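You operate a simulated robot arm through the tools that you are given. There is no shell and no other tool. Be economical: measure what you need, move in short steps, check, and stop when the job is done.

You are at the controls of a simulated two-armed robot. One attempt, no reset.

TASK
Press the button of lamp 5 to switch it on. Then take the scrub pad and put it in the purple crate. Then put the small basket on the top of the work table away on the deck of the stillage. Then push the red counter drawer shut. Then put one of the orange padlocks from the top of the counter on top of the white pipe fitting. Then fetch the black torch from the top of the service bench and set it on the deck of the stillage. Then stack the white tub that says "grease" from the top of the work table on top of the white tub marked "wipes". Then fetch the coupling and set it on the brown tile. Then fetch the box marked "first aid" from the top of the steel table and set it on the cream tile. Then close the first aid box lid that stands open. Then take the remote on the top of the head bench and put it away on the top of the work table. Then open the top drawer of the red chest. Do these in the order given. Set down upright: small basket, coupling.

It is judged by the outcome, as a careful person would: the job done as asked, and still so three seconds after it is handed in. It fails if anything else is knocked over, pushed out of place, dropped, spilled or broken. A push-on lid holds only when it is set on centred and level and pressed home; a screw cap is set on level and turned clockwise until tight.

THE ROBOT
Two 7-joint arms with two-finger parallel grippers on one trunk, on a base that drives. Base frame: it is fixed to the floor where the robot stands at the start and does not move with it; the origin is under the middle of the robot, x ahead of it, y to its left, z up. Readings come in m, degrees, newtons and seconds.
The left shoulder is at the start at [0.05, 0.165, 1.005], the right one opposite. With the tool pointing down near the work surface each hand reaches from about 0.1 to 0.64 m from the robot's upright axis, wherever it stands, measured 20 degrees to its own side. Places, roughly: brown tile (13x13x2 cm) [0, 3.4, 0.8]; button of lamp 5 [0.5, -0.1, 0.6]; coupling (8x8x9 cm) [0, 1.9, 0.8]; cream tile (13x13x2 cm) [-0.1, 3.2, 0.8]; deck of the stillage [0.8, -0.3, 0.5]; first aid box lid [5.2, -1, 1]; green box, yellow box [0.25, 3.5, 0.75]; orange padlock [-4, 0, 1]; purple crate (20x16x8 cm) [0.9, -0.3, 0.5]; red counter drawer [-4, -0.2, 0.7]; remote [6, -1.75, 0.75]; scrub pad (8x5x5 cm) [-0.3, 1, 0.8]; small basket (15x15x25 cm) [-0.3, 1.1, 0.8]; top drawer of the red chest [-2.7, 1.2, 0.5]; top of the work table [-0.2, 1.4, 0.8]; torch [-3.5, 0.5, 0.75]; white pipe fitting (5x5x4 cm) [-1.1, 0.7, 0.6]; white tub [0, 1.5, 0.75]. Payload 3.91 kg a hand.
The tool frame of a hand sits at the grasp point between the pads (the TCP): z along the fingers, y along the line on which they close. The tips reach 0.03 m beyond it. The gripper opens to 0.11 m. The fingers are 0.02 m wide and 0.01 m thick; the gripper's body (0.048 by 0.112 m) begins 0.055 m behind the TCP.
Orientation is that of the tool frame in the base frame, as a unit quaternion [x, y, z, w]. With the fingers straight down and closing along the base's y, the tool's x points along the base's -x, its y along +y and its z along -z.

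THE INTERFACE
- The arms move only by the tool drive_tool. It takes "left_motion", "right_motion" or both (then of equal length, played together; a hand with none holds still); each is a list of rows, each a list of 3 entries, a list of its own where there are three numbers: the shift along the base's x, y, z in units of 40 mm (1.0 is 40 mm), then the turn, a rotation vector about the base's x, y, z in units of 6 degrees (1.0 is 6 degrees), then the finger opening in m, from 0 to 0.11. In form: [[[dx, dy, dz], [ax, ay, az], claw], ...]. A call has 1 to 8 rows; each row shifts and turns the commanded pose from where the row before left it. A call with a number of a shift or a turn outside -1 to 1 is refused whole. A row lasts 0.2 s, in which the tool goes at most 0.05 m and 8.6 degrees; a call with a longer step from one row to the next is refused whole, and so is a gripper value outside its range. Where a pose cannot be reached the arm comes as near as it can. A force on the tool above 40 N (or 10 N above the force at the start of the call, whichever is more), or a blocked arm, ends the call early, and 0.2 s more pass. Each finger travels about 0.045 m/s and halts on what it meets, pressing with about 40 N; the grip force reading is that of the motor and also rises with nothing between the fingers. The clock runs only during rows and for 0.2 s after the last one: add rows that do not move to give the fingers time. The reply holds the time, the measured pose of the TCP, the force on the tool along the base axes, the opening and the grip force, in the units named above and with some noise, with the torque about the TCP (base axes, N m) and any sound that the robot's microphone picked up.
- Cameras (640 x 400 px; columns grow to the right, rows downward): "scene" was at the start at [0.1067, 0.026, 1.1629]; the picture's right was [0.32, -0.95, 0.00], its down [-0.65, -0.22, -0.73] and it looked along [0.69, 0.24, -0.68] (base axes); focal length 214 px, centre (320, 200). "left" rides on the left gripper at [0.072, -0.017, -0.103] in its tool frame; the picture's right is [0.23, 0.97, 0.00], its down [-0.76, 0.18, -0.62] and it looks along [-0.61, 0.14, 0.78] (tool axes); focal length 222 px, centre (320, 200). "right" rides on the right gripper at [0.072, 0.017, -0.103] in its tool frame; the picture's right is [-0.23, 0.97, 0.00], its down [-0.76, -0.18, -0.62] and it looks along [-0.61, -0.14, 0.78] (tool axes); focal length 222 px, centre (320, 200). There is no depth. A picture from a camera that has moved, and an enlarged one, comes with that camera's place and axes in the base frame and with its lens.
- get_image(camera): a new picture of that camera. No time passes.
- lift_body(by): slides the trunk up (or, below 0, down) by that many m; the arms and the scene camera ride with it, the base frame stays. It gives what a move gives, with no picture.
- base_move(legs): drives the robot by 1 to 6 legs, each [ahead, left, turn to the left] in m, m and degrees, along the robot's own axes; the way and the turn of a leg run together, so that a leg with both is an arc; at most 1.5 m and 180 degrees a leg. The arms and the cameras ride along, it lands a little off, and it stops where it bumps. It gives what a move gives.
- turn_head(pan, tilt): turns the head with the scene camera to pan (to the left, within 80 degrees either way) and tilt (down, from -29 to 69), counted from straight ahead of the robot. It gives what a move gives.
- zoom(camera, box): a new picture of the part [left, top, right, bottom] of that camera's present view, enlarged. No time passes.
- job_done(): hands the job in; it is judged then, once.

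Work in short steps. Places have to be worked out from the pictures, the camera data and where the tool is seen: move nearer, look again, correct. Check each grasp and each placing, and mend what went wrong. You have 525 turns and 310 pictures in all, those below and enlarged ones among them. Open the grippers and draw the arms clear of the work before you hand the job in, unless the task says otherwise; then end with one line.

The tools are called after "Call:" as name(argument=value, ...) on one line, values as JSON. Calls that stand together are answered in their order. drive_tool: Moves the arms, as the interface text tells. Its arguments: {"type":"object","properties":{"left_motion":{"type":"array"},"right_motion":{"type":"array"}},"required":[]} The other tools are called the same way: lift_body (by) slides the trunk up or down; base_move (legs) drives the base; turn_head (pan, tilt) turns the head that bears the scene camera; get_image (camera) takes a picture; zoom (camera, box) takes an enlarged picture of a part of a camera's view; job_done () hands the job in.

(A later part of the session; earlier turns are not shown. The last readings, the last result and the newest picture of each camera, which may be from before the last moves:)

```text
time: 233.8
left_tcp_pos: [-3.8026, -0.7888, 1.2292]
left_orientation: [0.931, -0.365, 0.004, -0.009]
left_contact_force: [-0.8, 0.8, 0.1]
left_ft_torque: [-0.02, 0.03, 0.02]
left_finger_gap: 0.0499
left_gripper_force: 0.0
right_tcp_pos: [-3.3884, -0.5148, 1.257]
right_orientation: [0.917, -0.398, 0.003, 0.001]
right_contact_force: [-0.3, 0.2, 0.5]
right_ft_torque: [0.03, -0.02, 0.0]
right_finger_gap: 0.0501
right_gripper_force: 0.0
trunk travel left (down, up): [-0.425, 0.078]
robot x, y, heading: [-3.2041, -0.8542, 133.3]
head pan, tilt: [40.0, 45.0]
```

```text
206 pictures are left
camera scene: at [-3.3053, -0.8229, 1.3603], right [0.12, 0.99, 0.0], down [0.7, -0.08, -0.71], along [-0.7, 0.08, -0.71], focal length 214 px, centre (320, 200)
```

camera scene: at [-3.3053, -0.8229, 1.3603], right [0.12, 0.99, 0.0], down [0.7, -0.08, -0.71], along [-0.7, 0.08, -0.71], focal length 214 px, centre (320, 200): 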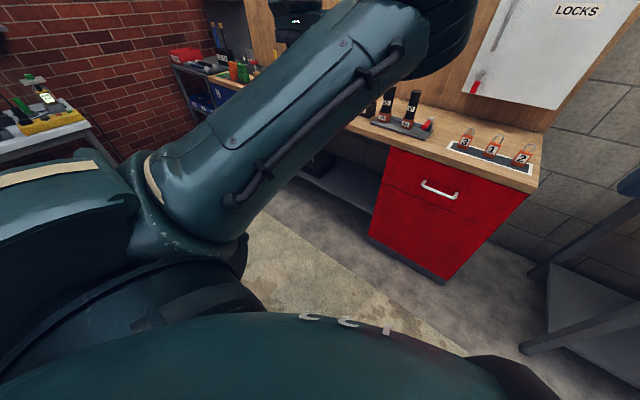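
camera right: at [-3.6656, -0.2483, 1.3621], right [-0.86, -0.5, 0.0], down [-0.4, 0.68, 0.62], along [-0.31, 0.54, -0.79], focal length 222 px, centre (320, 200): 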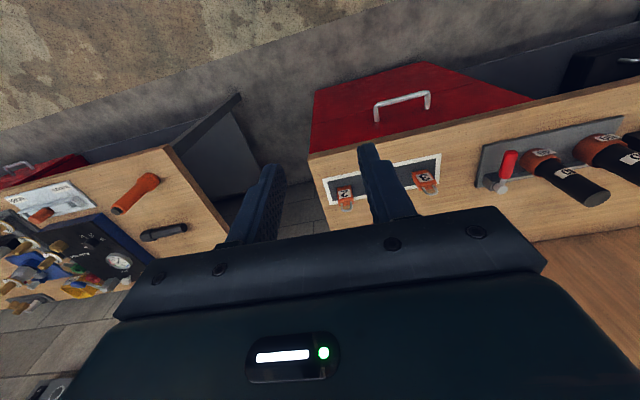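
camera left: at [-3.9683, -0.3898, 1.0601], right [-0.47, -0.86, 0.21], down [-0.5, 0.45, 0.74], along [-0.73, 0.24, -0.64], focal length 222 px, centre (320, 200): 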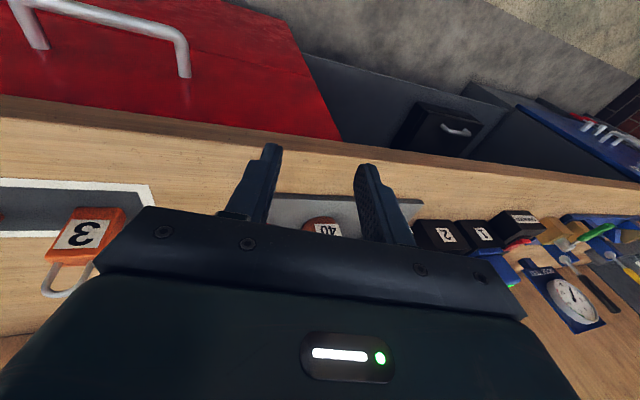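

Still inner-elbow. I'll let the left arm hang straight down at my side, which is compact and may allow re-bending properly.

Call:
drive_tool(left_motion=[[[0.4, -0.4, -0.8], [0, 0, 0], 0.05], [[0.4, -0.4, -0.8], [0, 0, 0], 0.05], [[0.4, -0.4, -0.8], [0, 0, 0], 0.05], [[0.4, -0.4, -0.8], [0, 0, 0], 0.05], [[0.4, -0.4, -0.8], [0, 0, 0], 0.05], [[0.4, -0.4, -0.8], [0, 0, 0], 0.05], [[0.4, -0.4, -0.8], [0, 0, 0], 0.05], [[0.4, -0.4, -0.8], [0, 0, 0], 0.05]])

Call:
drive_tool(left_motion=[[[0.4, -0.4, -0.8], [0, 0, 0], 0.05], [[0.4, -0.4, -0.8], [0, 0, 0], 0.05], [[0.4, -0.4, -0.8], [0, 0, 0], 0.05], [[0.4, -0.4, -0.8], [0, 0, 0], 0.05], [[0.4, -0.4, -0.8], [0, 0, 0], 0.05], [[0.4, -0.4, -0.8], [0, 0, 0], 0.05], [[0.4, -0.4, -0.8], [0, 0, 0], 0.05], [[0.4, -0.4, -0.8], [0, 0, 0], 0.05]])

Call:
turn_head(pan=70, tilt=50)

Call:
get_image(camera="scene")

```text
time: 235.6
left_tcp_pos: [-3.68, -0.922, 0.9728]
left_orientation: [0.931, -0.365, 0.004, -0.008]
left_contact_force: [1.0, -0.6, -0.6]
left_ft_torque: [-0.01, 0.05, -0.03]
left_finger_gap: 0.0499
left_gripper_force: 0.1
left hand out of reach, approached as far as the arm can: row 5, 8
right_tcp_pos: [-3.3893, -0.5148, 1.2579]
right_orientation: [0.917, -0.399, 0.003, 0.0]
right_contact_force: [-0.4, -0.5, 0.3]
right_ft_torque: [-0.01, 0.0, 0.04]
right_finger_gap: 0.0505
right_gripper_force: 0.1
trunk travel left (down, up): [-0.425, 0.078]
robot x, y, heading: [-3.2011, -0.8546, 132.9]
head pan, tilt: [40.0, 45.0]
```

```text
time: 236.8
left_tcp_pos: [-3.6777, -0.9266, 0.8732]
left_orientation: [0.922, -0.362, -0.115, -0.071]
left_contact_force: [-0.3, -0.1, -0.7]
left_ft_torque: [-0.01, 0.01, -0.02]
left_finger_gap: 0.0502
left_gripper_force: 0.0
left hand out of reach, approached as far as the arm can: row 3
right_tcp_pos: [-3.3889, -0.5149, 1.2591]
right_orientation: [0.917, -0.398, 0.003, 0.001]
right_contact_force: [-0.4, -0.3, -0.5]
right_ft_torque: [0.01, 0.01, 0.02]
right_finger_gap: 0.0503
right_gripper_force: 0.1
trunk travel left (down, up): [-0.425, 0.078]
robot x, y, heading: [-3.2056, -0.8523, 133.1]
head pan, tilt: [40.0, 45.0]
stopped in row 5 (left hand): the arm was blocked; the commanded pose is now the measured one
```

```text
time: 237.7
left_tcp_pos: [-3.6779, -0.9272, 0.8748]
left_orientation: [0.922, -0.363, -0.115, -0.072]
left_contact_force: [0.2, -0.3, 0.1]
left_ft_torque: [-0.03, 0.01, 0.0]
left_finger_gap: 0.0504
left_gripper_force: 0.0
right_tcp_pos: [-3.3888, -0.5139, 1.2578]
right_orientation: [0.917, -0.399, 0.003, 0.0]
right_contact_force: [0.2, 0.2, 0.1]
right_ft_torque: [0.01, 0.03, 0.01]
right_finger_gap: 0.0501
right_gripper_force: 0.1
trunk travel left (down, up): [-0.425, 0.078]
robot x, y, heading: [-3.2013, -0.8554, 132.9]
head pan, tilt: [70.0, 50.0]
```

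```text
205 pictures are left
camera scene: at [-3.2953, -0.8634, 1.3533], right [-0.39, 0.92, 0.0], down [0.7, 0.3, -0.64], along [-0.59, -0.25, -0.77], focal length 214 px, centre (320, 200)
```

scene: 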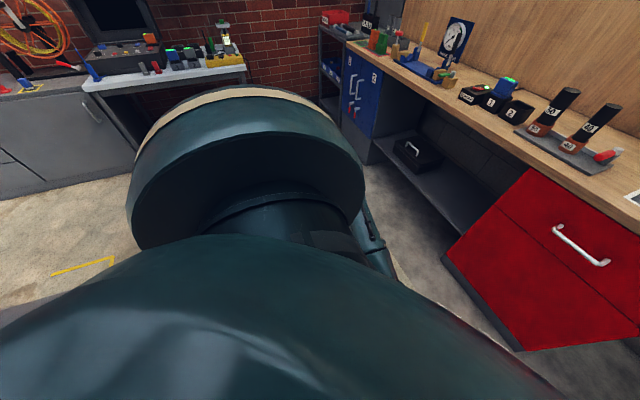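

The elbow now hangs below. I move the hand forward-inward and level it, to get an elbow-down posture.

Call:
drive_tool(left_motion=[[[-0.5, 0.5, 0], [-0.69, -0.52, 0], 0.05], [[-0.3, 0.8, 0], [-0.69, -0.52, 0], 0.05], [[0, 0.9, 0], [-0.69, -0.52, 0], 0.05], [[0.2, 0.9, 0], [0, 0, 0], 0.05], [[0.4, 0.8, 0], [0, 0, 0], 0.05], [[0.5, 0.8, 0], [0, 0, 0], 0.05], [[0.5, 0.8, 0], [0, 0, 0], 0.05]])

Call:
get_image(camera="scene")

```text
time: 239.3
left_tcp_pos: [-3.6932, -0.6885, 0.9155]
left_orientation: [0.931, -0.358, -0.068, -0.025]
left_contact_force: [0.1, 0.4, 0.2]
left_ft_torque: [0.01, -0.01, 0.02]
left_finger_gap: 0.05
left_gripper_force: 0.0
left hand out of reach, approached as far as the arm can: row 5, 6, 7
right_tcp_pos: [-3.3895, -0.5144, 1.2576]
right_orientation: [0.917, -0.398, 0.002, 0.0]
right_contact_force: [0.5, 0.1, 0.1]
right_ft_torque: [0.0, 0.0, 0.0]
right_finger_gap: 0.0502
right_gripper_force: 0.2
trunk travel left (down, up): [-0.425, 0.078]
robot x, y, heading: [-3.2044, -0.8546, 133.3]
head pan, tilt: [70.0, 50.0]
stopped in row 7 (left hand): the arm was blocked; the commanded pose is now the measured one
```

```text
204 pictures are left
camera scene: at [-3.2953, -0.8635, 1.3533], right [-0.39, 0.92, 0.0], down [0.7, 0.3, -0.64], along [-0.59, -0.25, -0.77], focal length 214 px, centre (320, 200)
```

scene: 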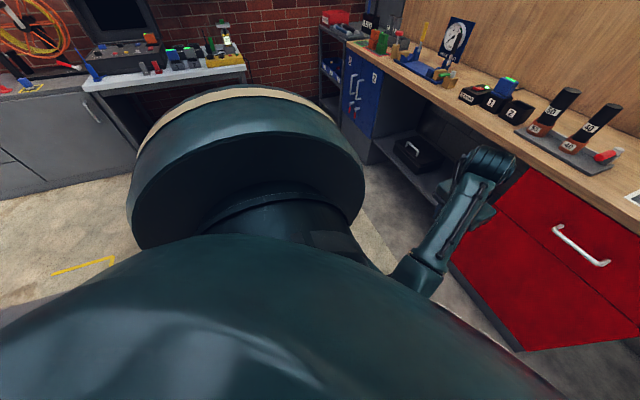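

Elbow is low next to the torso. I extend the hand outward-forward to straighten the arm, then bring it in at a longer reach.

Call:
drive_tool(left_motion=[[[-0.9, -0.28, 0.42], [-0.46, -0.53, 0], 0.05], [[-0.9, -0.28, 0.42], [-0.46, -0.53, 0], 0.05], [[-0.9, -0.2, 0.42], [0, 0, 0], 0.05], [[-0.9, 0, 0.42], [0, 0, 0], 0.05], [[-0.8, 0.4, 0.3], [0, 0, 0], 0.05], [[-0.5, 0.8, 0.2], [0, 0, 0], 0.05]])

Call:
get_image(camera="scene")

```text
time: 240.7
left_tcp_pos: [-3.8903, -0.6702, 1.0031]
left_orientation: [0.934, -0.358, 0.001, -0.001]
left_contact_force: [-0.5, 0.2, -0.8]
left_ft_torque: [0.01, 0.02, -0.03]
left_finger_gap: 0.0499
left_gripper_force: 0.0
right_tcp_pos: [-3.3876, -0.5145, 1.2586]
right_orientation: [0.917, -0.399, 0.003, 0.0]
right_contact_force: [-0.5, -0.2, 0.4]
right_ft_torque: [0.04, -0.01, -0.04]
right_finger_gap: 0.0502
right_gripper_force: 0.1
trunk travel left (down, up): [-0.425, 0.078]
robot x, y, heading: [-3.2018, -0.8541, 132.9]
head pan, tilt: [70.0, 50.0]
```

```text
203 pictures are left
camera scene: at [-3.2953, -0.8632, 1.3533], right [-0.39, 0.92, 0.0], down [0.7, 0.3, -0.64], along [-0.59, -0.25, -0.77], focal length 214 px, centre (320, 200)
```

scene: 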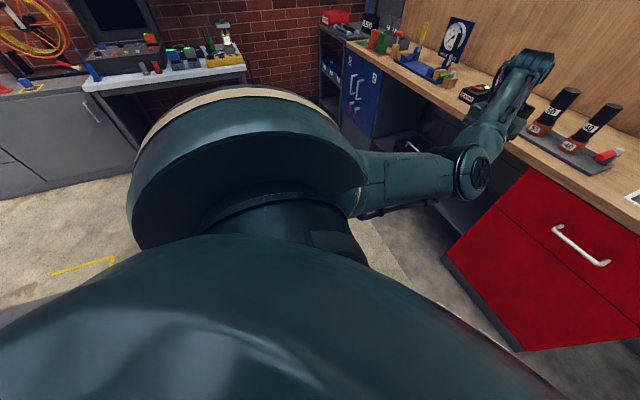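

Elbow now forward and lower. I raise the hand straight so that the elbow ends below it.

Call:
drive_tool(left_motion=[[[0.3, 0.2, 0.9], [0, 0, 0], 0.05], [[0.3, 0.2, 0.9], [0, 0, 0], 0.05], [[0.3, 0.2, 0.9], [0, 0, 0], 0.05], [[0.3, 0.2, 0.9], [0, 0, 0], 0.05], [[0.3, 0.2, 0.9], [0, 0, 0], 0.05], [[0.3, 0.2, 0.9], [0, 0, 0], 0.05], [[0.3, 0.2, 0.9], [0, 0, 0], 0.05], [[0.3, 0.2, 0.9], [0, 0, 0], 0.05]])

Call:
get_image(camera="scene")

```text
time: 242.5
left_tcp_pos: [-3.7925, -0.6086, 1.2918]
left_orientation: [0.933, -0.359, 0.002, 0.0]
left_contact_force: [0.6, 0.5, 0.3]
left_ft_torque: [0.01, 0.05, 0.02]
left_finger_gap: 0.0498
left_gripper_force: 0.1
right_tcp_pos: [-3.3896, -0.5145, 1.2575]
right_orientation: [0.917, -0.398, 0.003, 0.0]
right_contact_force: [0.6, -0.3, -0.5]
right_ft_torque: [0.01, 0.02, 0.05]
right_finger_gap: 0.0502
right_gripper_force: 0.0
trunk travel left (down, up): [-0.425, 0.078]
robot x, y, heading: [-3.2043, -0.8545, 133.0]
head pan, tilt: [70.0, 50.0]
```

```text
202 pictures are left
camera scene: at [-3.2949, -0.8641, 1.3533], right [-0.39, 0.92, 0.0], down [0.7, 0.3, -0.64], along [-0.59, -0.25, -0.77], focal length 214 px, centre (320, 200)
```

scene: 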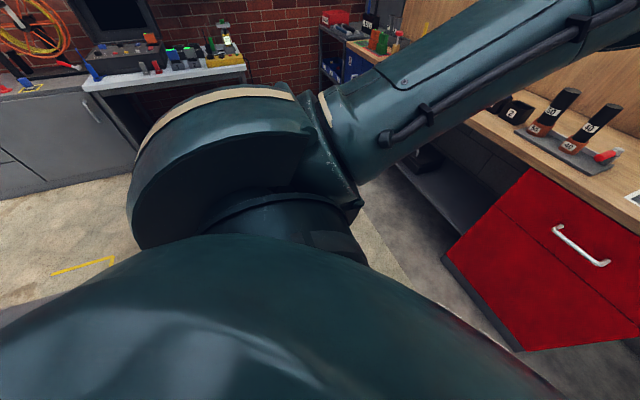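

I check from the front whether the elbow is now simply above the arm line.

Call:
turn_head(pan=0, tilt=35)

Call:
get_image(camera="scene")

```text
time: 243.9
left_tcp_pos: [-3.7936, -0.6083, 1.2913]
left_orientation: [0.934, -0.358, 0.002, 0.0]
left_contact_force: [-0.5, 0.0, 0.4]
left_ft_torque: [0.0, 0.02, 0.02]
left_finger_gap: 0.0501
left_gripper_force: 0.1
right_tcp_pos: [-3.3888, -0.5133, 1.258]
right_orientation: [0.917, -0.399, 0.003, 0.0]
right_contact_force: [-0.4, 0.1, 0.0]
right_ft_torque: [0.0, -0.01, -0.02]
right_finger_gap: 0.0503
right_gripper_force: 0.1
trunk travel left (down, up): [-0.425, 0.078]
robot x, y, heading: [-3.2039, -0.8511, 133.0]
head pan, tilt: [0.0, 35.0]
```

```text
201 pictures are left
camera scene: at [-3.2847, -0.769, 1.375], right [0.73, 0.68, 0.0], down [0.39, -0.42, -0.82], along [-0.56, 0.6, -0.57], focal length 214 px, centre (320, 200)
```

scene: 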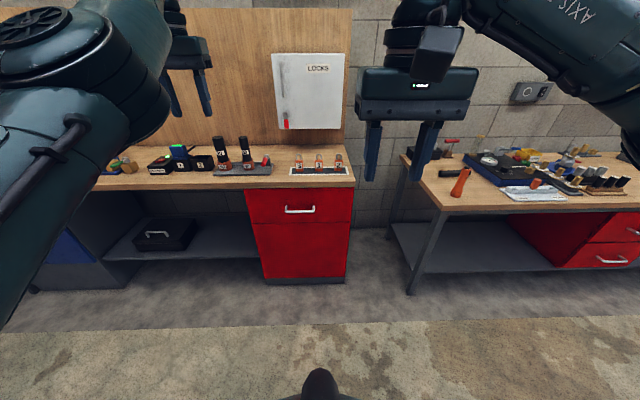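

The left arm is back in its normal posture. I retract it a little and drive up to the counter again.

Call:
drive_tool(left_motion=[[[0.7, -0.7, 0], [0, 0, 0], 0.05], [[0.7, -0.7, 0], [0, 0, 0], 0.05], [[0.7, -0.7, 0], [0, 0, 0], 0.05]])

Call:
base_move(legs=[[0.47, 0, 0]])

Call:
turn_head(pan=0, tilt=50)

Call:
get_image(camera="scene")

Call:
zoom(camera="right", box=[300, 130, 480, 240])

```text
time: 244.7
left_tcp_pos: [-3.7092, -0.6934, 1.2867]
left_orientation: [0.934, -0.358, 0.008, -0.001]
left_contact_force: [0.8, 0.2, 0.9]
left_ft_torque: [0.0, -0.01, 0.01]
left_finger_gap: 0.05
left_gripper_force: 0.2
right_tcp_pos: [-3.3884, -0.5127, 1.2583]
right_orientation: [0.917, -0.399, 0.002, 0.002]
right_contact_force: [-0.3, 0.1, 0.1]
right_ft_torque: [-0.03, 0.0, 0.02]
right_finger_gap: 0.0499
right_gripper_force: 0.1
trunk travel left (down, up): [-0.425, 0.078]
robot x, y, heading: [-3.2025, -0.8532, 133.2]
head pan, tilt: [0.0, 35.0]
```

```text
time: 247.5
left_tcp_pos: [-4.0303, -0.3552, 1.2891]
left_orientation: [0.934, -0.356, 0.006, -0.001]
left_contact_force: [-0.8, 0.1, -1.1]
left_ft_torque: [-0.02, -0.02, 0.0]
left_finger_gap: 0.0501
left_gripper_force: 0.1
right_tcp_pos: [-3.711, -0.1738, 1.2581]
right_orientation: [0.918, -0.396, 0.002, 0.001]
right_contact_force: [0.8, -0.1, -0.2]
right_ft_torque: [-0.04, -0.02, 0.05]
right_finger_gap: 0.0499
right_gripper_force: 0.1
trunk travel left (down, up): [-0.425, 0.078]
robot x, y, heading: [-3.5222, -0.5113, 133.2]
head pan, tilt: [0.0, 35.0]
```

```text
time: 248.3
left_tcp_pos: [-4.031, -0.355, 1.2862]
left_orientation: [0.935, -0.356, 0.008, -0.002]
left_contact_force: [-0.4, 0.1, -0.1]
left_ft_torque: [0.0, -0.02, 0.01]
left_finger_gap: 0.05
left_gripper_force: 0.1
right_tcp_pos: [-3.7108, -0.1747, 1.2576]
right_orientation: [0.918, -0.396, 0.002, 0.0]
right_contact_force: [0.9, -0.6, 0.3]
right_ft_torque: [0.03, 0.02, -0.02]
right_finger_gap: 0.0505
right_gripper_force: 0.0
trunk travel left (down, up): [-0.425, 0.078]
robot x, y, heading: [-3.5271, -0.5092, 133.4]
head pan, tilt: [0.0, 50.0]
```

```text
200 pictures are left
camera scene: at [-3.6073, -0.4283, 1.3818], right [0.72, 0.7, 0.0], down [0.35, -0.37, -0.86], along [-0.6, 0.62, -0.51], focal length 214 px, centre (320, 200)
```

scene: 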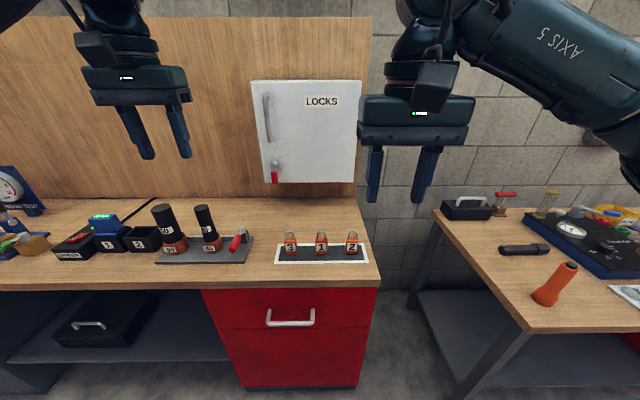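

```text
3.56 times, centred on (390, 185) of right
camera zoom: at [-3.6742, -0.239, 1.3621], right [-0.86, -0.5, 0.0], down [-0.4, 0.68, 0.62], along [-0.31, 0.54, -0.79], focal length 790 px, centre (71, 253)
```

zoom: 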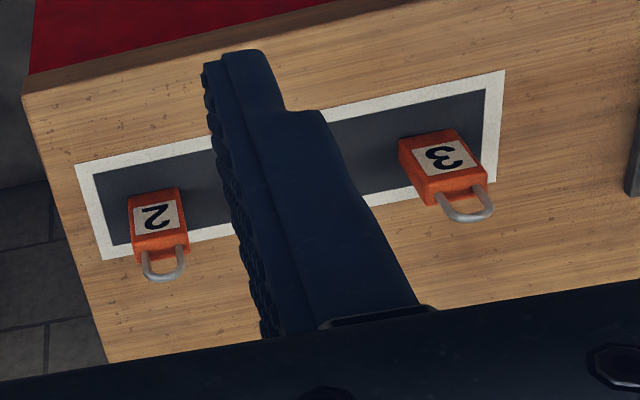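

Rough padlock 2 position is (-3.87,-0.02). I move the right hand above it and look again for precise alignment; also shift the left hand outward since it crowds the head.

Call:
drive_tool(right_motion=[[[-0.7, 0.7, -0.3], [0, 0, 0], 0.06], [[-0.7, 0.7, -0.4], [0, 0, 0], 0.06], [[-0.7, 0.7, -0.4], [0, 0, 0], 0.06], [[-0.7, 0.7, -0.4], [0, 0, 0], 0.06], [[-0.7, 0.7, -0.4], [0, 0, 0], 0.06]], left_motion=[[[-0.5, -0.5, 0], [0, 0, 0], 0.05], [[-0.5, -0.5, 0], [0, 0, 0], 0.05], [[-0.5, -0.5, 0], [0, 0, 0], 0.05], [[0, 0, 0], [0, 0, 0], 0.05], [[0, 0, 0], [0, 0, 0], 0.05]])

Call:
get_image(camera="right")

Call:
get_image(camera="scene")

```text
time: 249.5
left_tcp_pos: [-4.0888, -0.415, 1.2879]
left_orientation: [0.934, -0.356, 0.006, -0.001]
left_contact_force: [-0.7, -0.6, -0.3]
left_ft_torque: [0.01, -0.03, 0.0]
left_finger_gap: 0.0504
left_gripper_force: 0.1
right_tcp_pos: [-3.8525, -0.034, 1.182]
right_orientation: [0.918, -0.397, 0.004, 0.0]
right_contact_force: [-0.5, 0.8, 0.4]
right_ft_torque: [-0.03, 0.02, 0.0]
right_finger_gap: 0.0601
right_gripper_force: 0.0
trunk travel left (down, up): [-0.425, 0.078]
robot x, y, heading: [-3.5232, -0.5144, 133.5]
head pan, tilt: [0.0, 50.0]
```

```text
198 pictures are left
camera right: at [-3.8155, -0.0971, 1.2859], right [-0.86, -0.5, 0.0], down [-0.4, 0.68, 0.62], along [-0.31, 0.54, -0.79], focal length 222 px, centre (320, 200)
```

right: 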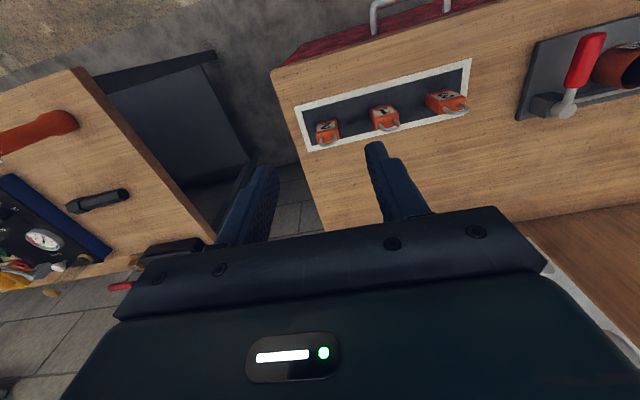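

```text
197 pictures are left
camera scene: at [-3.5987, -0.4369, 1.3532], right [0.73, 0.69, 0.0], down [0.53, -0.56, -0.64], along [-0.44, 0.47, -0.77], focal length 214 px, centre (320, 200)
```

scene: 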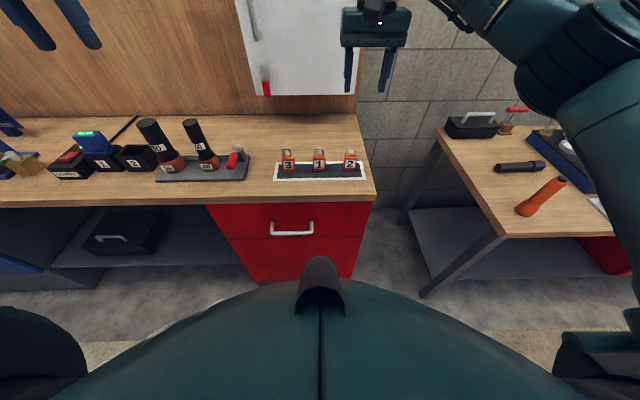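

Padlock 2 body centre is about (-3.902, 0.029, 0.886). I drive 0.14 m closer for comfortable reach, then align the right hand.

Call:
base_move(legs=[[0.14, 0, 0]])

Call:
get_image(camera="right")

Call:
get_image(camera="scene")

```text
time: 250.8
left_tcp_pos: [-4.188, -0.3135, 1.2889]
left_orientation: [0.935, -0.354, 0.006, -0.001]
left_contact_force: [-0.6, -0.2, -0.4]
left_ft_torque: [0.0, -0.04, -0.02]
left_finger_gap: 0.0503
left_gripper_force: 0.0
right_tcp_pos: [-3.9504, 0.0703, 1.1824]
right_orientation: [0.918, -0.396, 0.002, 0.001]
right_contact_force: [0.4, 0.4, -0.3]
right_ft_torque: [-0.01, -0.02, 0.0]
right_finger_gap: 0.0599
right_gripper_force: 0.1
trunk travel left (down, up): [-0.425, 0.078]
robot x, y, heading: [-3.6243, -0.4095, 133.3]
head pan, tilt: [0.0, 50.0]
```

```text
196 pictures are left
camera right: at [-3.9141, 0.006, 1.2865], right [-0.86, -0.5, 0.0], down [-0.4, 0.68, 0.62], along [-0.31, 0.54, -0.79], focal length 222 px, centre (320, 200)
```

right: 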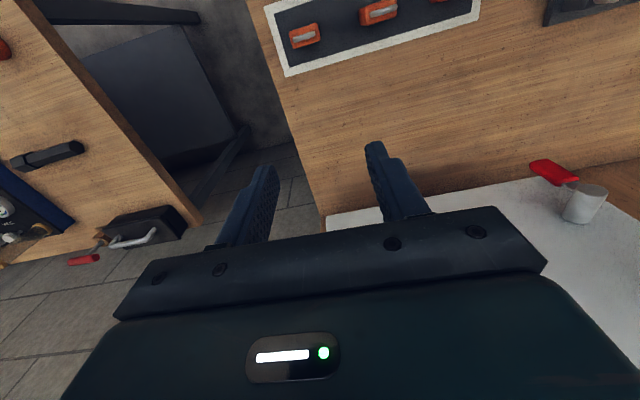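

```text
195 pictures are left
camera scene: at [-3.6967, -0.3329, 1.3532], right [0.73, 0.69, 0.0], down [0.53, -0.56, -0.64], along [-0.44, 0.47, -0.77], focal length 214 px, centre (320, 200)
```

scene: 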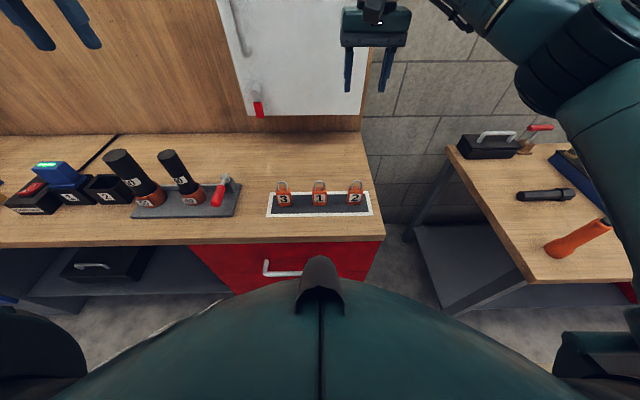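

Padlock 2 confirmed at (-3.902, 0.031). I move over it and descend part-way.

Call:
drive_tool(right_motion=[[[0.6, -0.49, -0.4], [0, 0, 0], 0.06], [[0.6, -0.49, -0.4], [0, 0, 0], 0.06], [[0, 0, -0.9], [0, 0, 0], 0.06], [[0, 0, -0.9], [0, 0, 0], 0.06], [[0, 0, -0.9], [0, 0, 0], 0.06], [[0, 0, -0.5], [0, 0, 0], 0.06]])

Call:
get_image(camera="right")

Call:
zoom(camera="scene", box=[240, 110, 440, 260])

```text
time: 252.2
left_tcp_pos: [-4.1872, -0.314, 1.289]
left_orientation: [0.935, -0.354, 0.005, -0.002]
left_contact_force: [-0.9, 0.3, -0.6]
left_ft_torque: [-0.03, -0.02, 0.0]
left_finger_gap: 0.05
left_gripper_force: 0.1
right_tcp_pos: [-3.9047, 0.0276, 1.0227]
right_orientation: [0.918, -0.395, 0.002, 0.0]
right_contact_force: [-1.0, -0.6, 0.1]
right_ft_torque: [0.03, -0.02, 0.01]
right_finger_gap: 0.0599
right_gripper_force: 0.1
trunk travel left (down, up): [-0.425, 0.078]
robot x, y, heading: [-3.6216, -0.4032, 133.7]
head pan, tilt: [0.0, 50.0]
```

```text
194 pictures are left
camera right: at [-3.868, -0.0364, 1.1266], right [-0.86, -0.5, 0.0], down [-0.4, 0.68, 0.62], along [-0.31, 0.54, -0.78], focal length 222 px, centre (320, 200)
```

right: 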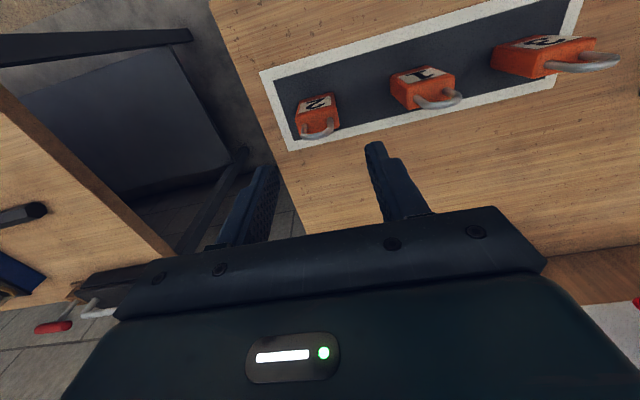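

```text
2.67 times, centred on (340, 185) of scene
camera zoom: at [-3.6961, -0.3335, 1.3533], right [0.73, 0.69, 0.0], down [0.53, -0.56, -0.64], along [-0.44, 0.47, -0.77], focal length 572 px, centre (267, 240)
```

zoom: 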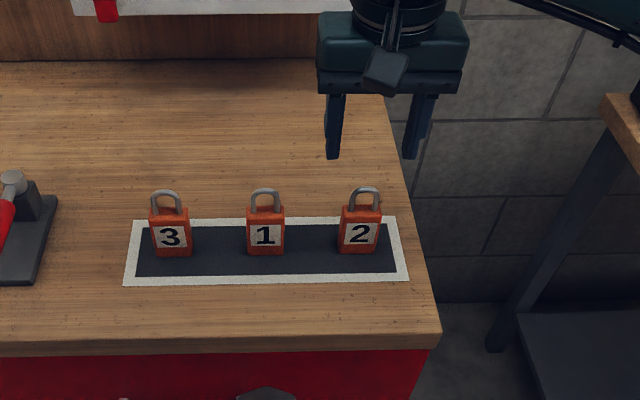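

Well aligned. I widen to 75 mm and descend to grasp height z≈0.90.

Call:
drive_tool(right_motion=[[[0.05, 0.05, -0.7], [0, 0, 0], 0.075], [[0, 0, -0.7], [0, 0, 0], 0.075], [[0, 0, -0.7], [0, 0, 0], 0.075], [[0, 0, -0.5], [0, 0, 0], 0.075], [[0, 0, -0.35], [0, 0, 0], 0.075]])

Call:
get_image(camera="right")

Call:
zoom(camera="scene", box=[240, 110, 440, 260])

```text
time: 253.4
left_tcp_pos: [-4.1884, -0.3123, 1.289]
left_orientation: [0.935, -0.354, 0.006, -0.001]
left_contact_force: [0.6, -1.1, -0.3]
left_ft_torque: [-0.01, -0.04, 0.01]
left_finger_gap: 0.0503
left_gripper_force: 0.1
right_tcp_pos: [-3.8985, 0.0317, 0.9055]
right_orientation: [0.918, -0.396, 0.003, 0.001]
right_contact_force: [0.0, 0.2, -0.3]
right_ft_torque: [-0.05, -0.01, 0.02]
right_finger_gap: 0.0751
right_gripper_force: 0.1
trunk travel left (down, up): [-0.425, 0.078]
robot x, y, heading: [-3.6214, -0.4088, 133.6]
head pan, tilt: [0.0, 50.0]
```

```text
192 pictures are left
camera right: at [-3.8625, -0.0318, 1.0089], right [-0.86, -0.5, 0.0], down [-0.4, 0.68, 0.62], along [-0.31, 0.54, -0.78], focal length 222 px, centre (320, 200)
```

right: 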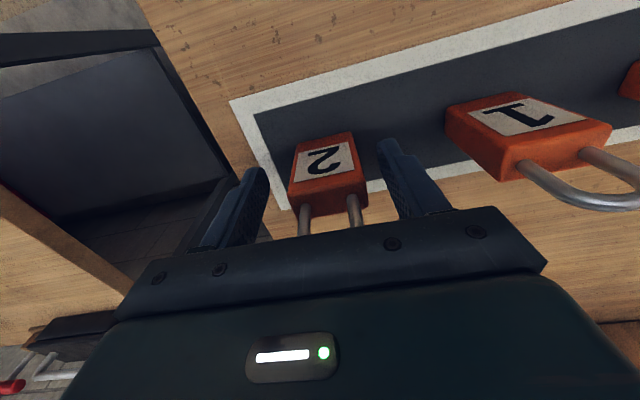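

```text
2.67 times, centred on (340, 185) of scene
camera zoom: at [-3.6961, -0.3335, 1.3533], right [0.73, 0.69, 0.0], down [0.53, -0.56, -0.64], along [-0.44, 0.47, -0.77], focal length 572 px, centre (267, 240)
```

zoom: 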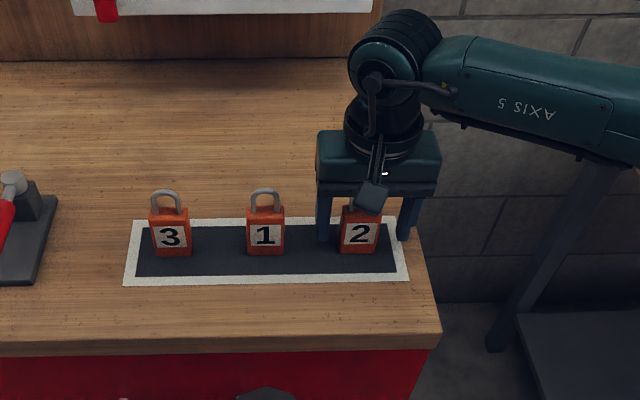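

Fingers straddle the padlock. Slightly lower, then close.

Call:
drive_tool(right_motion=[[[0, 0, -0.2], [0, 0, 0], 0.075], [[0, 0, 0], [0, 0, 0], 0.02], [[0, 0, 0], [0, 0, 0], 0.02], [[0, 0, 0], [0, 0, 0], 0.02], [[0, 0, 0], [0, 0, 0], 0.02]])

Call:
get_image(camera="right")

```text
time: 254.6
left_tcp_pos: [-4.187, -0.3159, 1.2889]
left_orientation: [0.935, -0.354, 0.004, -0.003]
left_contact_force: [0.3, 0.4, -0.1]
left_ft_torque: [-0.01, 0.0, 0.03]
left_finger_gap: 0.0503
left_gripper_force: 0.0
right_tcp_pos: [-3.901, 0.0311, 0.8994]
right_orientation: [0.919, -0.394, 0.0, 0.0]
right_contact_force: [-8.3, -4.8, 23.7]
right_ft_torque: [-0.11, 0.21, 0.0]
right_finger_gap: 0.0395
right_gripper_force: 39.8
trunk travel left (down, up): [-0.425, 0.078]
robot x, y, heading: [-3.6244, -0.4113, 133.2]
head pan, tilt: [0.0, 50.0]
```

```text
190 pictures are left
camera right: at [-3.8635, -0.0334, 1.0034], right [-0.86, -0.51, 0.0], down [-0.39, 0.68, 0.62], along [-0.32, 0.54, -0.78], focal length 222 px, centre (320, 200)
```

right: 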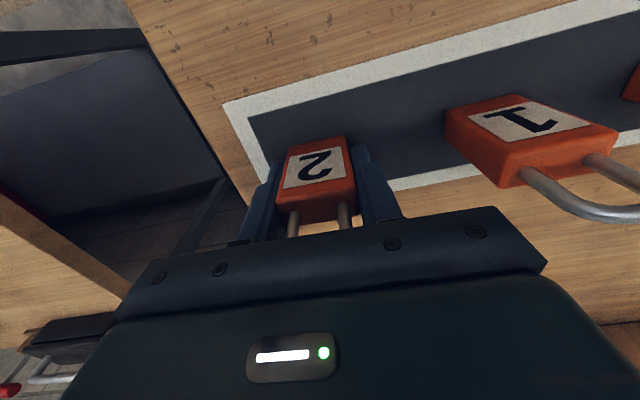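

Gripped at 39.5 mm; the tips just touched the counter (top ≈0.868). I lift straight up.

Call:
drive_tool(right_motion=[[[0, 0, 0.4], [0, 0, 0], 0.02], [[0, 0, 0.8], [0, 0, 0], 0.02], [[0, 0, 1], [0, 0, 0], 0.02], [[0, 0, 1], [0, 0, 0], 0.02], [[0, 0, 1], [0, 0, 0], 0.02], [[0, 0, 1], [0, 0, 0], 0.02], [[0, 0, 1], [0, 0, 0], 0.02], [[0.5, -0.5, 0.5], [0, 0, 0], 0.02]])

Call:
get_image(camera="right")

```text
time: 256.4
left_tcp_pos: [-4.1872, -0.3138, 1.2887]
left_orientation: [0.935, -0.354, 0.005, -0.001]
left_contact_force: [-0.9, 0.3, -0.2]
left_ft_torque: [0.02, 0.03, -0.01]
left_finger_gap: 0.0499
left_gripper_force: 0.1
right_tcp_pos: [-3.8805, 0.0127, 1.167]
right_orientation: [0.918, -0.396, 0.003, 0.0]
right_contact_force: [-0.4, 0.0, -1.2]
right_ft_torque: [0.01, 0.03, 0.0]
right_finger_gap: 0.0393
right_gripper_force: 39.9
trunk travel left (down, up): [-0.425, 0.078]
robot x, y, heading: [-3.6192, -0.4057, 133.5]
head pan, tilt: [0.0, 50.0]
```

```text
189 pictures are left
camera right: at [-3.8429, -0.0518, 1.2724], right [-0.86, -0.5, 0.0], down [-0.4, 0.68, 0.62], along [-0.31, 0.54, -0.78], focal length 222 px, centre (320, 200)
```

right: 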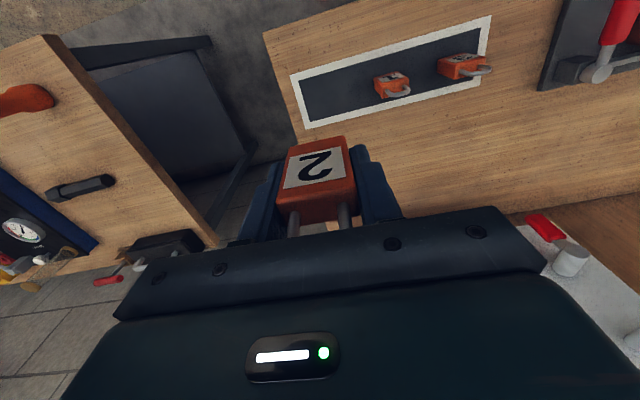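

Padlock held. Next I fetch the torch with the left hand while here: back off, slide right along the bench, and look.

Call:
base_move(legs=[[-0.2, 0, 0], [0, -1.0, 0]])

Call:
turn_head(pan=10, tilt=45)

Call:
get_image(camera="scene")

Call:
get_image(camera="left")

```text
time: 262.8
left_tcp_pos: [-3.3313, 0.2351, 1.288]
left_orientation: [0.933, -0.359, 0.006, -0.001]
left_contact_force: [-0.6, 0.9, 0.6]
left_ft_torque: [-0.04, 0.02, 0.02]
left_finger_gap: 0.0501
left_gripper_force: 0.0
right_tcp_pos: [-3.0204, 0.5575, 1.1684]
right_orientation: [0.916, -0.401, 0.003, 0.0]
right_contact_force: [-1.0, -0.5, -1.0]
right_ft_torque: [0.05, -0.01, 0.05]
right_finger_gap: 0.0394
right_gripper_force: 39.6
trunk travel left (down, up): [-0.425, 0.078]
robot x, y, heading: [-2.7643, 0.1305, 133.1]
head pan, tilt: [0.0, 50.0]
```

```text
time: 263.5
left_tcp_pos: [-3.3319, 0.2356, 1.2882]
left_orientation: [0.933, -0.359, 0.006, -0.002]
left_contact_force: [-0.3, -0.2, -0.6]
left_ft_torque: [0.0, -0.01, -0.01]
left_finger_gap: 0.0503
left_gripper_force: 0.1
right_tcp_pos: [-3.0194, 0.5588, 1.1676]
right_orientation: [0.916, -0.4, 0.003, -0.001]
right_contact_force: [-0.4, -0.4, -1.7]
right_ft_torque: [0.02, -0.04, -0.03]
right_finger_gap: 0.0394
right_gripper_force: 39.7
trunk travel left (down, up): [-0.425, 0.078]
robot x, y, heading: [-2.7687, 0.1338, 132.9]
head pan, tilt: [10.0, 45.0]
```

```text
188 pictures are left
camera scene: at [-2.8526, 0.2021, 1.3602], right [0.6, 0.8, 0.0], down [0.56, -0.43, -0.71], along [-0.56, 0.43, -0.71], focal length 214 px, centre (320, 200)
```

scene: 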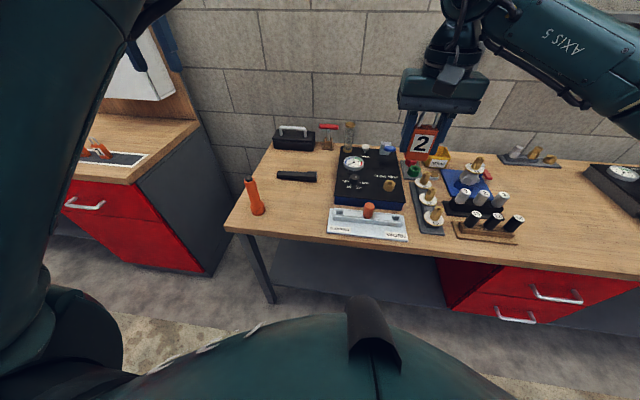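

```text
187 pictures are left
camera left: at [-3.2678, 0.1993, 1.3926], right [-0.48, -0.87, 0.0], down [-0.69, 0.38, 0.62], along [-0.54, 0.3, -0.79], focal length 222 px, centre (320, 200)
```

left: 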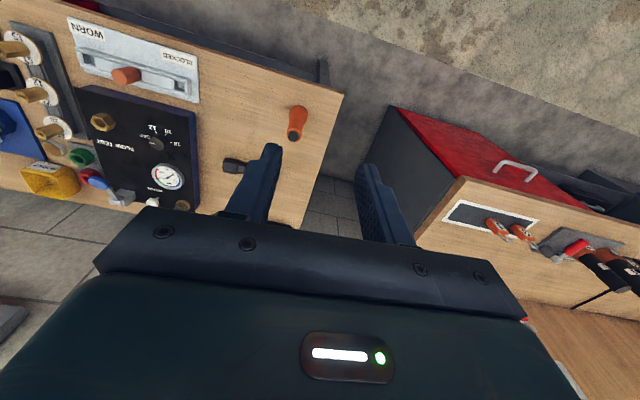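

Torch centre triangulates to (-3.473, 0.556, 0.79). I tuck the right hand back, step 0.15 m closer, and lower the trunk for maximum reach.

Call:
drive_tool(right_motion=[[[0.5, -0.55, 0], [0, 0, 0], 0.02], [[0.6, -0.65, 0], [0, 0, 0], 0.02], [[0.6, -0.65, 0], [0, 0, 0], 0.02], [[0.6, -0.65, 0], [0, 0, 0], 0.02], [[0.5, -0.55, 0], [0, 0, 0], 0.02]])

Call:
base_move(legs=[[0.14, 0, 0]])

Call:
lift_body(by=-0.14)

Call:
get_image(camera="scene")

Call:
get_image(camera="left")

```text
time: 264.7
left_tcp_pos: [-3.3315, 0.235, 1.2892]
left_orientation: [0.933, -0.359, 0.005, -0.002]
left_contact_force: [0.7, -0.9, -0.6]
left_ft_torque: [0.02, 0.03, 0.0]
left_finger_gap: 0.0503
left_gripper_force: 0.1
right_tcp_pos: [-2.9099, 0.4373, 1.1692]
right_orientation: [0.917, -0.4, 0.002, 0.0]
right_contact_force: [0.2, 0.7, -0.3]
right_ft_torque: [0.01, 0.05, 0.0]
right_finger_gap: 0.0397
right_gripper_force: 40.0
trunk travel left (down, up): [-0.425, 0.078]
robot x, y, heading: [-2.7656, 0.1304, 132.8]
head pan, tilt: [10.0, 45.0]
```

```text
time: 266.0
left_tcp_pos: [-3.4266, 0.3374, 1.2877]
left_orientation: [0.933, -0.36, 0.007, -0.002]
left_contact_force: [-0.2, 0.3, 0.8]
left_ft_torque: [0.0, -0.04, 0.0]
left_finger_gap: 0.0499
left_gripper_force: 0.1
right_tcp_pos: [-3.0031, 0.5407, 1.1686]
right_orientation: [0.916, -0.401, 0.004, 0.0]
right_contact_force: [-1.3, -0.4, -1.0]
right_ft_torque: [0.0, -0.01, 0.02]
right_finger_gap: 0.0396
right_gripper_force: 40.2
trunk travel left (down, up): [-0.425, 0.078]
robot x, y, heading: [-2.8605, 0.2348, 132.6]
head pan, tilt: [10.0, 45.0]
```

```text
time: 267.7
left_tcp_pos: [-3.4254, 0.3369, 1.1486]
left_orientation: [0.933, -0.36, 0.005, -0.002]
left_contact_force: [-0.3, -0.3, -0.1]
left_ft_torque: [0.04, 0.02, 0.04]
left_finger_gap: 0.0499
left_gripper_force: 0.2
right_tcp_pos: [-3.0044, 0.5391, 1.0285]
right_orientation: [0.916, -0.4, 0.003, 0.0]
right_contact_force: [0.0, 0.3, -1.0]
right_ft_torque: [-0.02, -0.04, 0.03]
right_finger_gap: 0.0391
right_gripper_force: 40.0
trunk travel left (down, up): [-0.285, 0.218]
robot x, y, heading: [-2.8581, 0.2319, 132.8]
head pan, tilt: [10.0, 45.0]
```

```text
186 pictures are left
camera scene: at [-2.9465, 0.3035, 1.2203], right [0.6, 0.8, 0.0], down [0.56, -0.43, -0.71], along [-0.56, 0.43, -0.71], focal length 214 px, centre (320, 200)
```

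scene: 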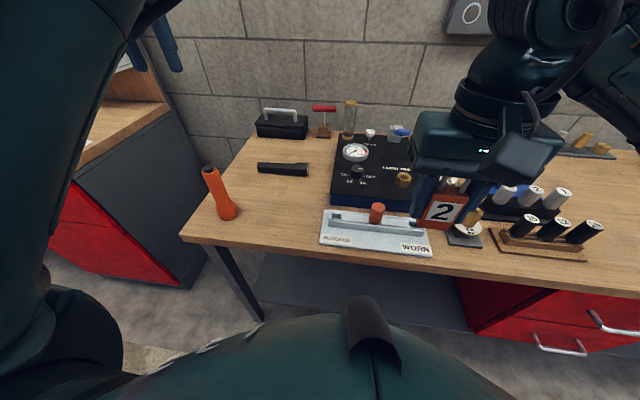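

```text
185 pictures are left
camera left: at [-3.3617, 0.3013, 1.2527], right [-0.49, -0.87, 0.0], down [-0.69, 0.38, 0.62], along [-0.54, 0.3, -0.79], focal length 222 px, centre (320, 200)
```

left: 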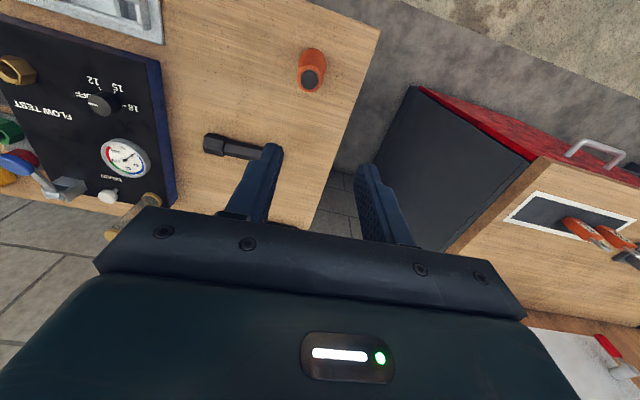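

Torch runs from (-3.42,0.617) to (-3.536,0.493), centre (-3.478,0.555), z≈0.79. I move above it while turning the left hand 90° clockwise.

Call:
drive_tool(left_motion=[[[-0.1, 0.3, 0], [0, 0, -1], 0.07], [[-0.1, 0.4, 0], [0, 0, -1], 0.07], [[-0.1, 0.4, 0], [0, 0, -1], 0.07], [[-0.1, 0.4, 0], [0, 0, -1], 0.07], [[-0.1, 0.4, 0], [0, 0, -1], 0.07], [[-0.1, 0.4, 0], [0, 0, -1], 0.07], [[-0.1, 0.4, 0], [0, 0, -1], 0.07], [[-0.1, 0.4, 0], [0, 0, -1], 0.07]])

Call:
drive_tool(left_motion=[[[-0.1, 0.4, 0], [0, 0, -1], 0.07], [[-0.1, 0.4, -0.2], [0, 0, -1], 0.07], [[-0.1, 0.4, -0.2], [0, 0, -1], 0.07], [[-0.1, 0.4, -0.2], [0, 0, -1], 0.07], [[-0.1, 0.4, -0.2], [0, 0, -1], 0.07], [[-0.1, 0.4, -0.2], [0, 0, -1], 0.07], [[0, 0.2, -0.4], [0, 0, -1], 0.07]])

Call:
get_image(camera="left")

Call:
get_image(camera="scene")

```text
time: 269.5
left_tcp_pos: [-3.4577, 0.4604, 1.1502]
left_orientation: [-0.705, 0.709, -0.005, 0.0]
left_contact_force: [0.0, -0.4, -1.0]
left_ft_torque: [0.0, -0.01, 0.01]
left_finger_gap: 0.0703
left_gripper_force: 0.1
right_tcp_pos: [-3.0039, 0.5392, 1.0277]
right_orientation: [0.916, -0.4, 0.003, 0.001]
right_contact_force: [-0.8, 0.2, -0.7]
right_ft_torque: [0.04, -0.03, 0.04]
right_finger_gap: 0.0398
right_gripper_force: 40.1
trunk travel left (down, up): [-0.285, 0.218]
robot x, y, heading: [-2.8637, 0.2366, 132.8]
head pan, tilt: [10.0, 45.0]
```

```text
time: 271.1
left_tcp_pos: [-3.4527, 0.5323, 1.0889]
left_orientation: [-0.404, 0.915, -0.004, -0.003]
left_contact_force: [-0.2, 0.4, 0.1]
left_ft_torque: [0.05, -0.02, -0.01]
left_finger_gap: 0.0699
left_gripper_force: 0.2
left hand out of reach, approached as far as the arm can: row 2, 3, 4, 5, 6
right_tcp_pos: [-3.0032, 0.5398, 1.0287]
right_orientation: [0.916, -0.4, 0.003, 0.001]
right_contact_force: [0.0, 0.2, -0.1]
right_ft_torque: [-0.01, 0.0, 0.0]
right_finger_gap: 0.0392
right_gripper_force: 40.0
trunk travel left (down, up): [-0.285, 0.218]
robot x, y, heading: [-2.8617, 0.2337, 132.7]
head pan, tilt: [10.0, 45.0]
```

```text
184 pictures are left
camera left: at [-3.4889, 0.4687, 1.1915], right [-0.87, 0.49, 0.0], down [0.38, 0.69, 0.62], along [0.3, 0.54, -0.79], focal length 222 px, centre (320, 200)
```

left: 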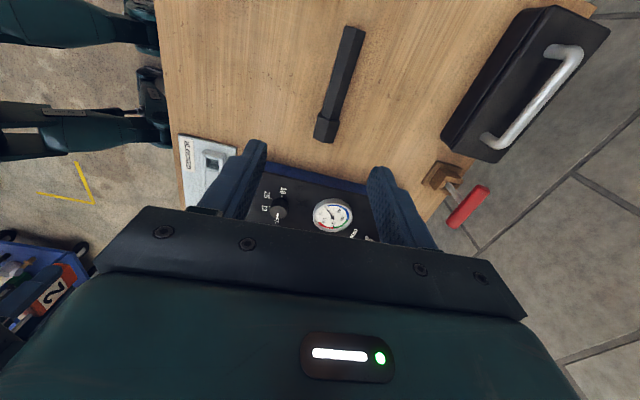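

```text
183 pictures are left
camera scene: at [-2.9465, 0.3039, 1.2202], right [0.6, 0.8, 0.0], down [0.56, -0.43, -0.71], along [-0.56, 0.43, -0.71], focal length 214 px, centre (320, 200)
```

scene: 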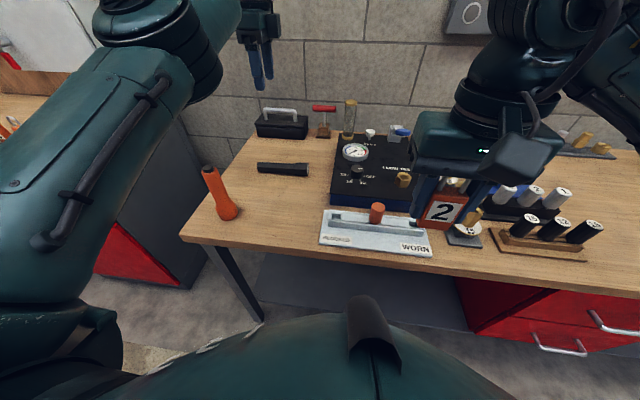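

Good alignment, just short by 3 cm in reach; reach grows lower down. I descend to z≈0.9 and re-check.

Call:
drive_tool(left_motion=[[[0, 0, -0.9], [0, 0, 0], 0.07], [[0, 0, -0.9], [0, 0, 0], 0.07], [[0, 0, -0.9], [0, 0, 0], 0.07], [[0, 0, -0.9], [0, 0, 0], 0.07], [[0, 0, -0.9], [0, 0, 0], 0.07]])

Call:
get_image(camera="left")

```text
time: 272.3
left_tcp_pos: [-3.4528, 0.5327, 0.9063]
left_orientation: [-0.405, 0.914, -0.004, -0.003]
left_contact_force: [0.3, 0.5, 0.5]
left_ft_torque: [-0.02, 0.0, 0.02]
left_finger_gap: 0.07
left_gripper_force: 0.1
right_tcp_pos: [-3.0034, 0.539, 1.0279]
right_orientation: [0.916, -0.4, 0.003, 0.0]
right_contact_force: [-0.3, -0.7, -1.9]
right_ft_torque: [-0.03, 0.02, 0.0]
right_finger_gap: 0.0395
right_gripper_force: 40.4
trunk travel left (down, up): [-0.285, 0.218]
robot x, y, heading: [-2.8607, 0.235, 132.8]
head pan, tilt: [10.0, 45.0]
```

```text
182 pictures are left
camera left: at [-3.4889, 0.4695, 1.0097], right [-0.87, 0.49, 0.0], down [0.38, 0.69, 0.61], along [0.3, 0.54, -0.79], focal length 222 px, centre (320, 200)
```

left: 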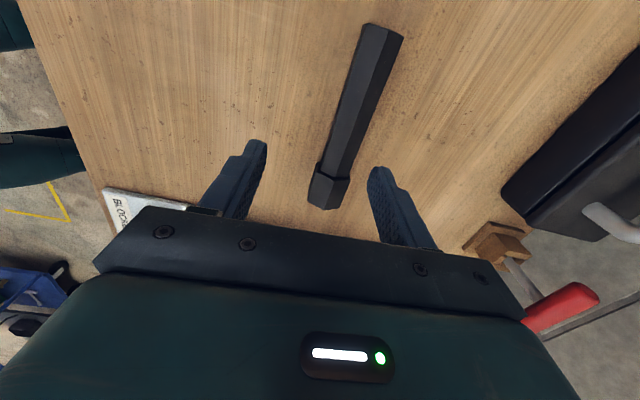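

The torch lies 3 cm further in. I shift by (-0.032,+0.01) and check.

Call:
drive_tool(left_motion=[[[-0.4, 0.13, 0], [0, 0, 0], 0.07], [[-0.4, 0.13, 0], [0, 0, 0], 0.07], [[0, 0, -0.5], [0, 0, 0], 0.07], [[0, 0, -0.5], [0, 0, 0], 0.07]])

Call:
get_image(camera="left")

```text
time: 273.3
left_tcp_pos: [-3.4832, 0.5424, 0.8663]
left_orientation: [-0.406, 0.914, -0.005, -0.002]
left_contact_force: [1.1, -1.0, -0.5]
left_ft_torque: [0.0, -0.05, 0.03]
left_finger_gap: 0.0701
left_gripper_force: 0.1
right_tcp_pos: [-3.0038, 0.5381, 1.0271]
right_orientation: [0.916, -0.4, 0.003, 0.0]
right_contact_force: [0.1, 0.0, -0.7]
right_ft_torque: [-0.02, 0.0, 0.0]
right_finger_gap: 0.0394
right_gripper_force: 39.6
trunk travel left (down, up): [-0.285, 0.218]
robot x, y, heading: [-2.8604, 0.2332, 132.7]
head pan, tilt: [10.0, 45.0]
```

```text
181 pictures are left
camera left: at [-3.5195, 0.4786, 0.9691], right [-0.87, 0.49, 0.0], down [0.38, 0.69, 0.62], along [0.3, 0.54, -0.79], focal length 222 px, centre (320, 200)
```

left: 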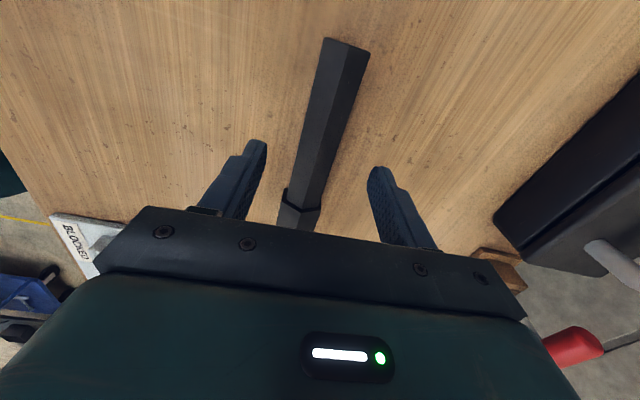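

Centred. I descend 5 cm and close on the body.

Call:
drive_tool(left_motion=[[[0, 0, -0.6], [0, 0, 0], 0.07], [[0, 0, -0.6], [0, 0, 0], 0.07], [[0, 0, 0], [0, 0, 0], 0], [[0, 0, 0], [0, 0, 0], 0], [[0, 0, 0], [0, 0, 0], 0], [[0, 0, 0], [0, 0, 0], 0]])

Call:
get_image(camera="left")

```text
time: 274.7
left_tcp_pos: [-3.4819, 0.5424, 0.8179]
left_orientation: [-0.405, 0.914, -0.005, -0.003]
left_contact_force: [0.1, 0.5, 0.4]
left_ft_torque: [-0.04, 0.04, 0.0]
left_finger_gap: 0.0292
left_gripper_force: 39.9
right_tcp_pos: [-3.0013, 0.5405, 1.0288]
right_orientation: [0.916, -0.401, 0.002, 0.001]
right_contact_force: [-0.8, 0.1, -0.9]
right_ft_torque: [0.01, -0.03, -0.02]
right_finger_gap: 0.0397
right_gripper_force: 40.2
trunk travel left (down, up): [-0.285, 0.218]
robot x, y, heading: [-2.8604, 0.2341, 132.8]
head pan, tilt: [10.0, 45.0]
```

```text
180 pictures are left
camera left: at [-3.5184, 0.4791, 0.9211], right [-0.87, 0.49, 0.0], down [0.38, 0.69, 0.62], along [0.3, 0.54, -0.79], focal length 222 px, centre (320, 200)
```

left: 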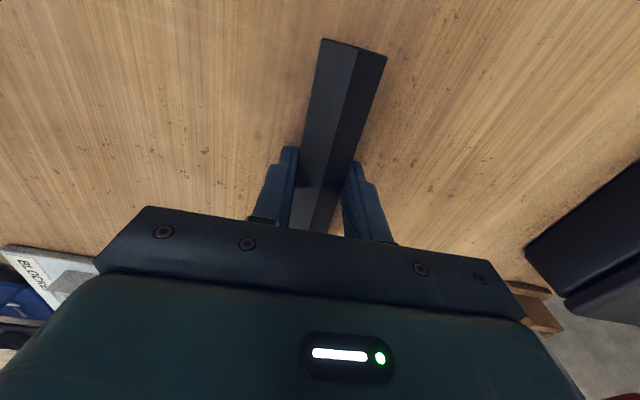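

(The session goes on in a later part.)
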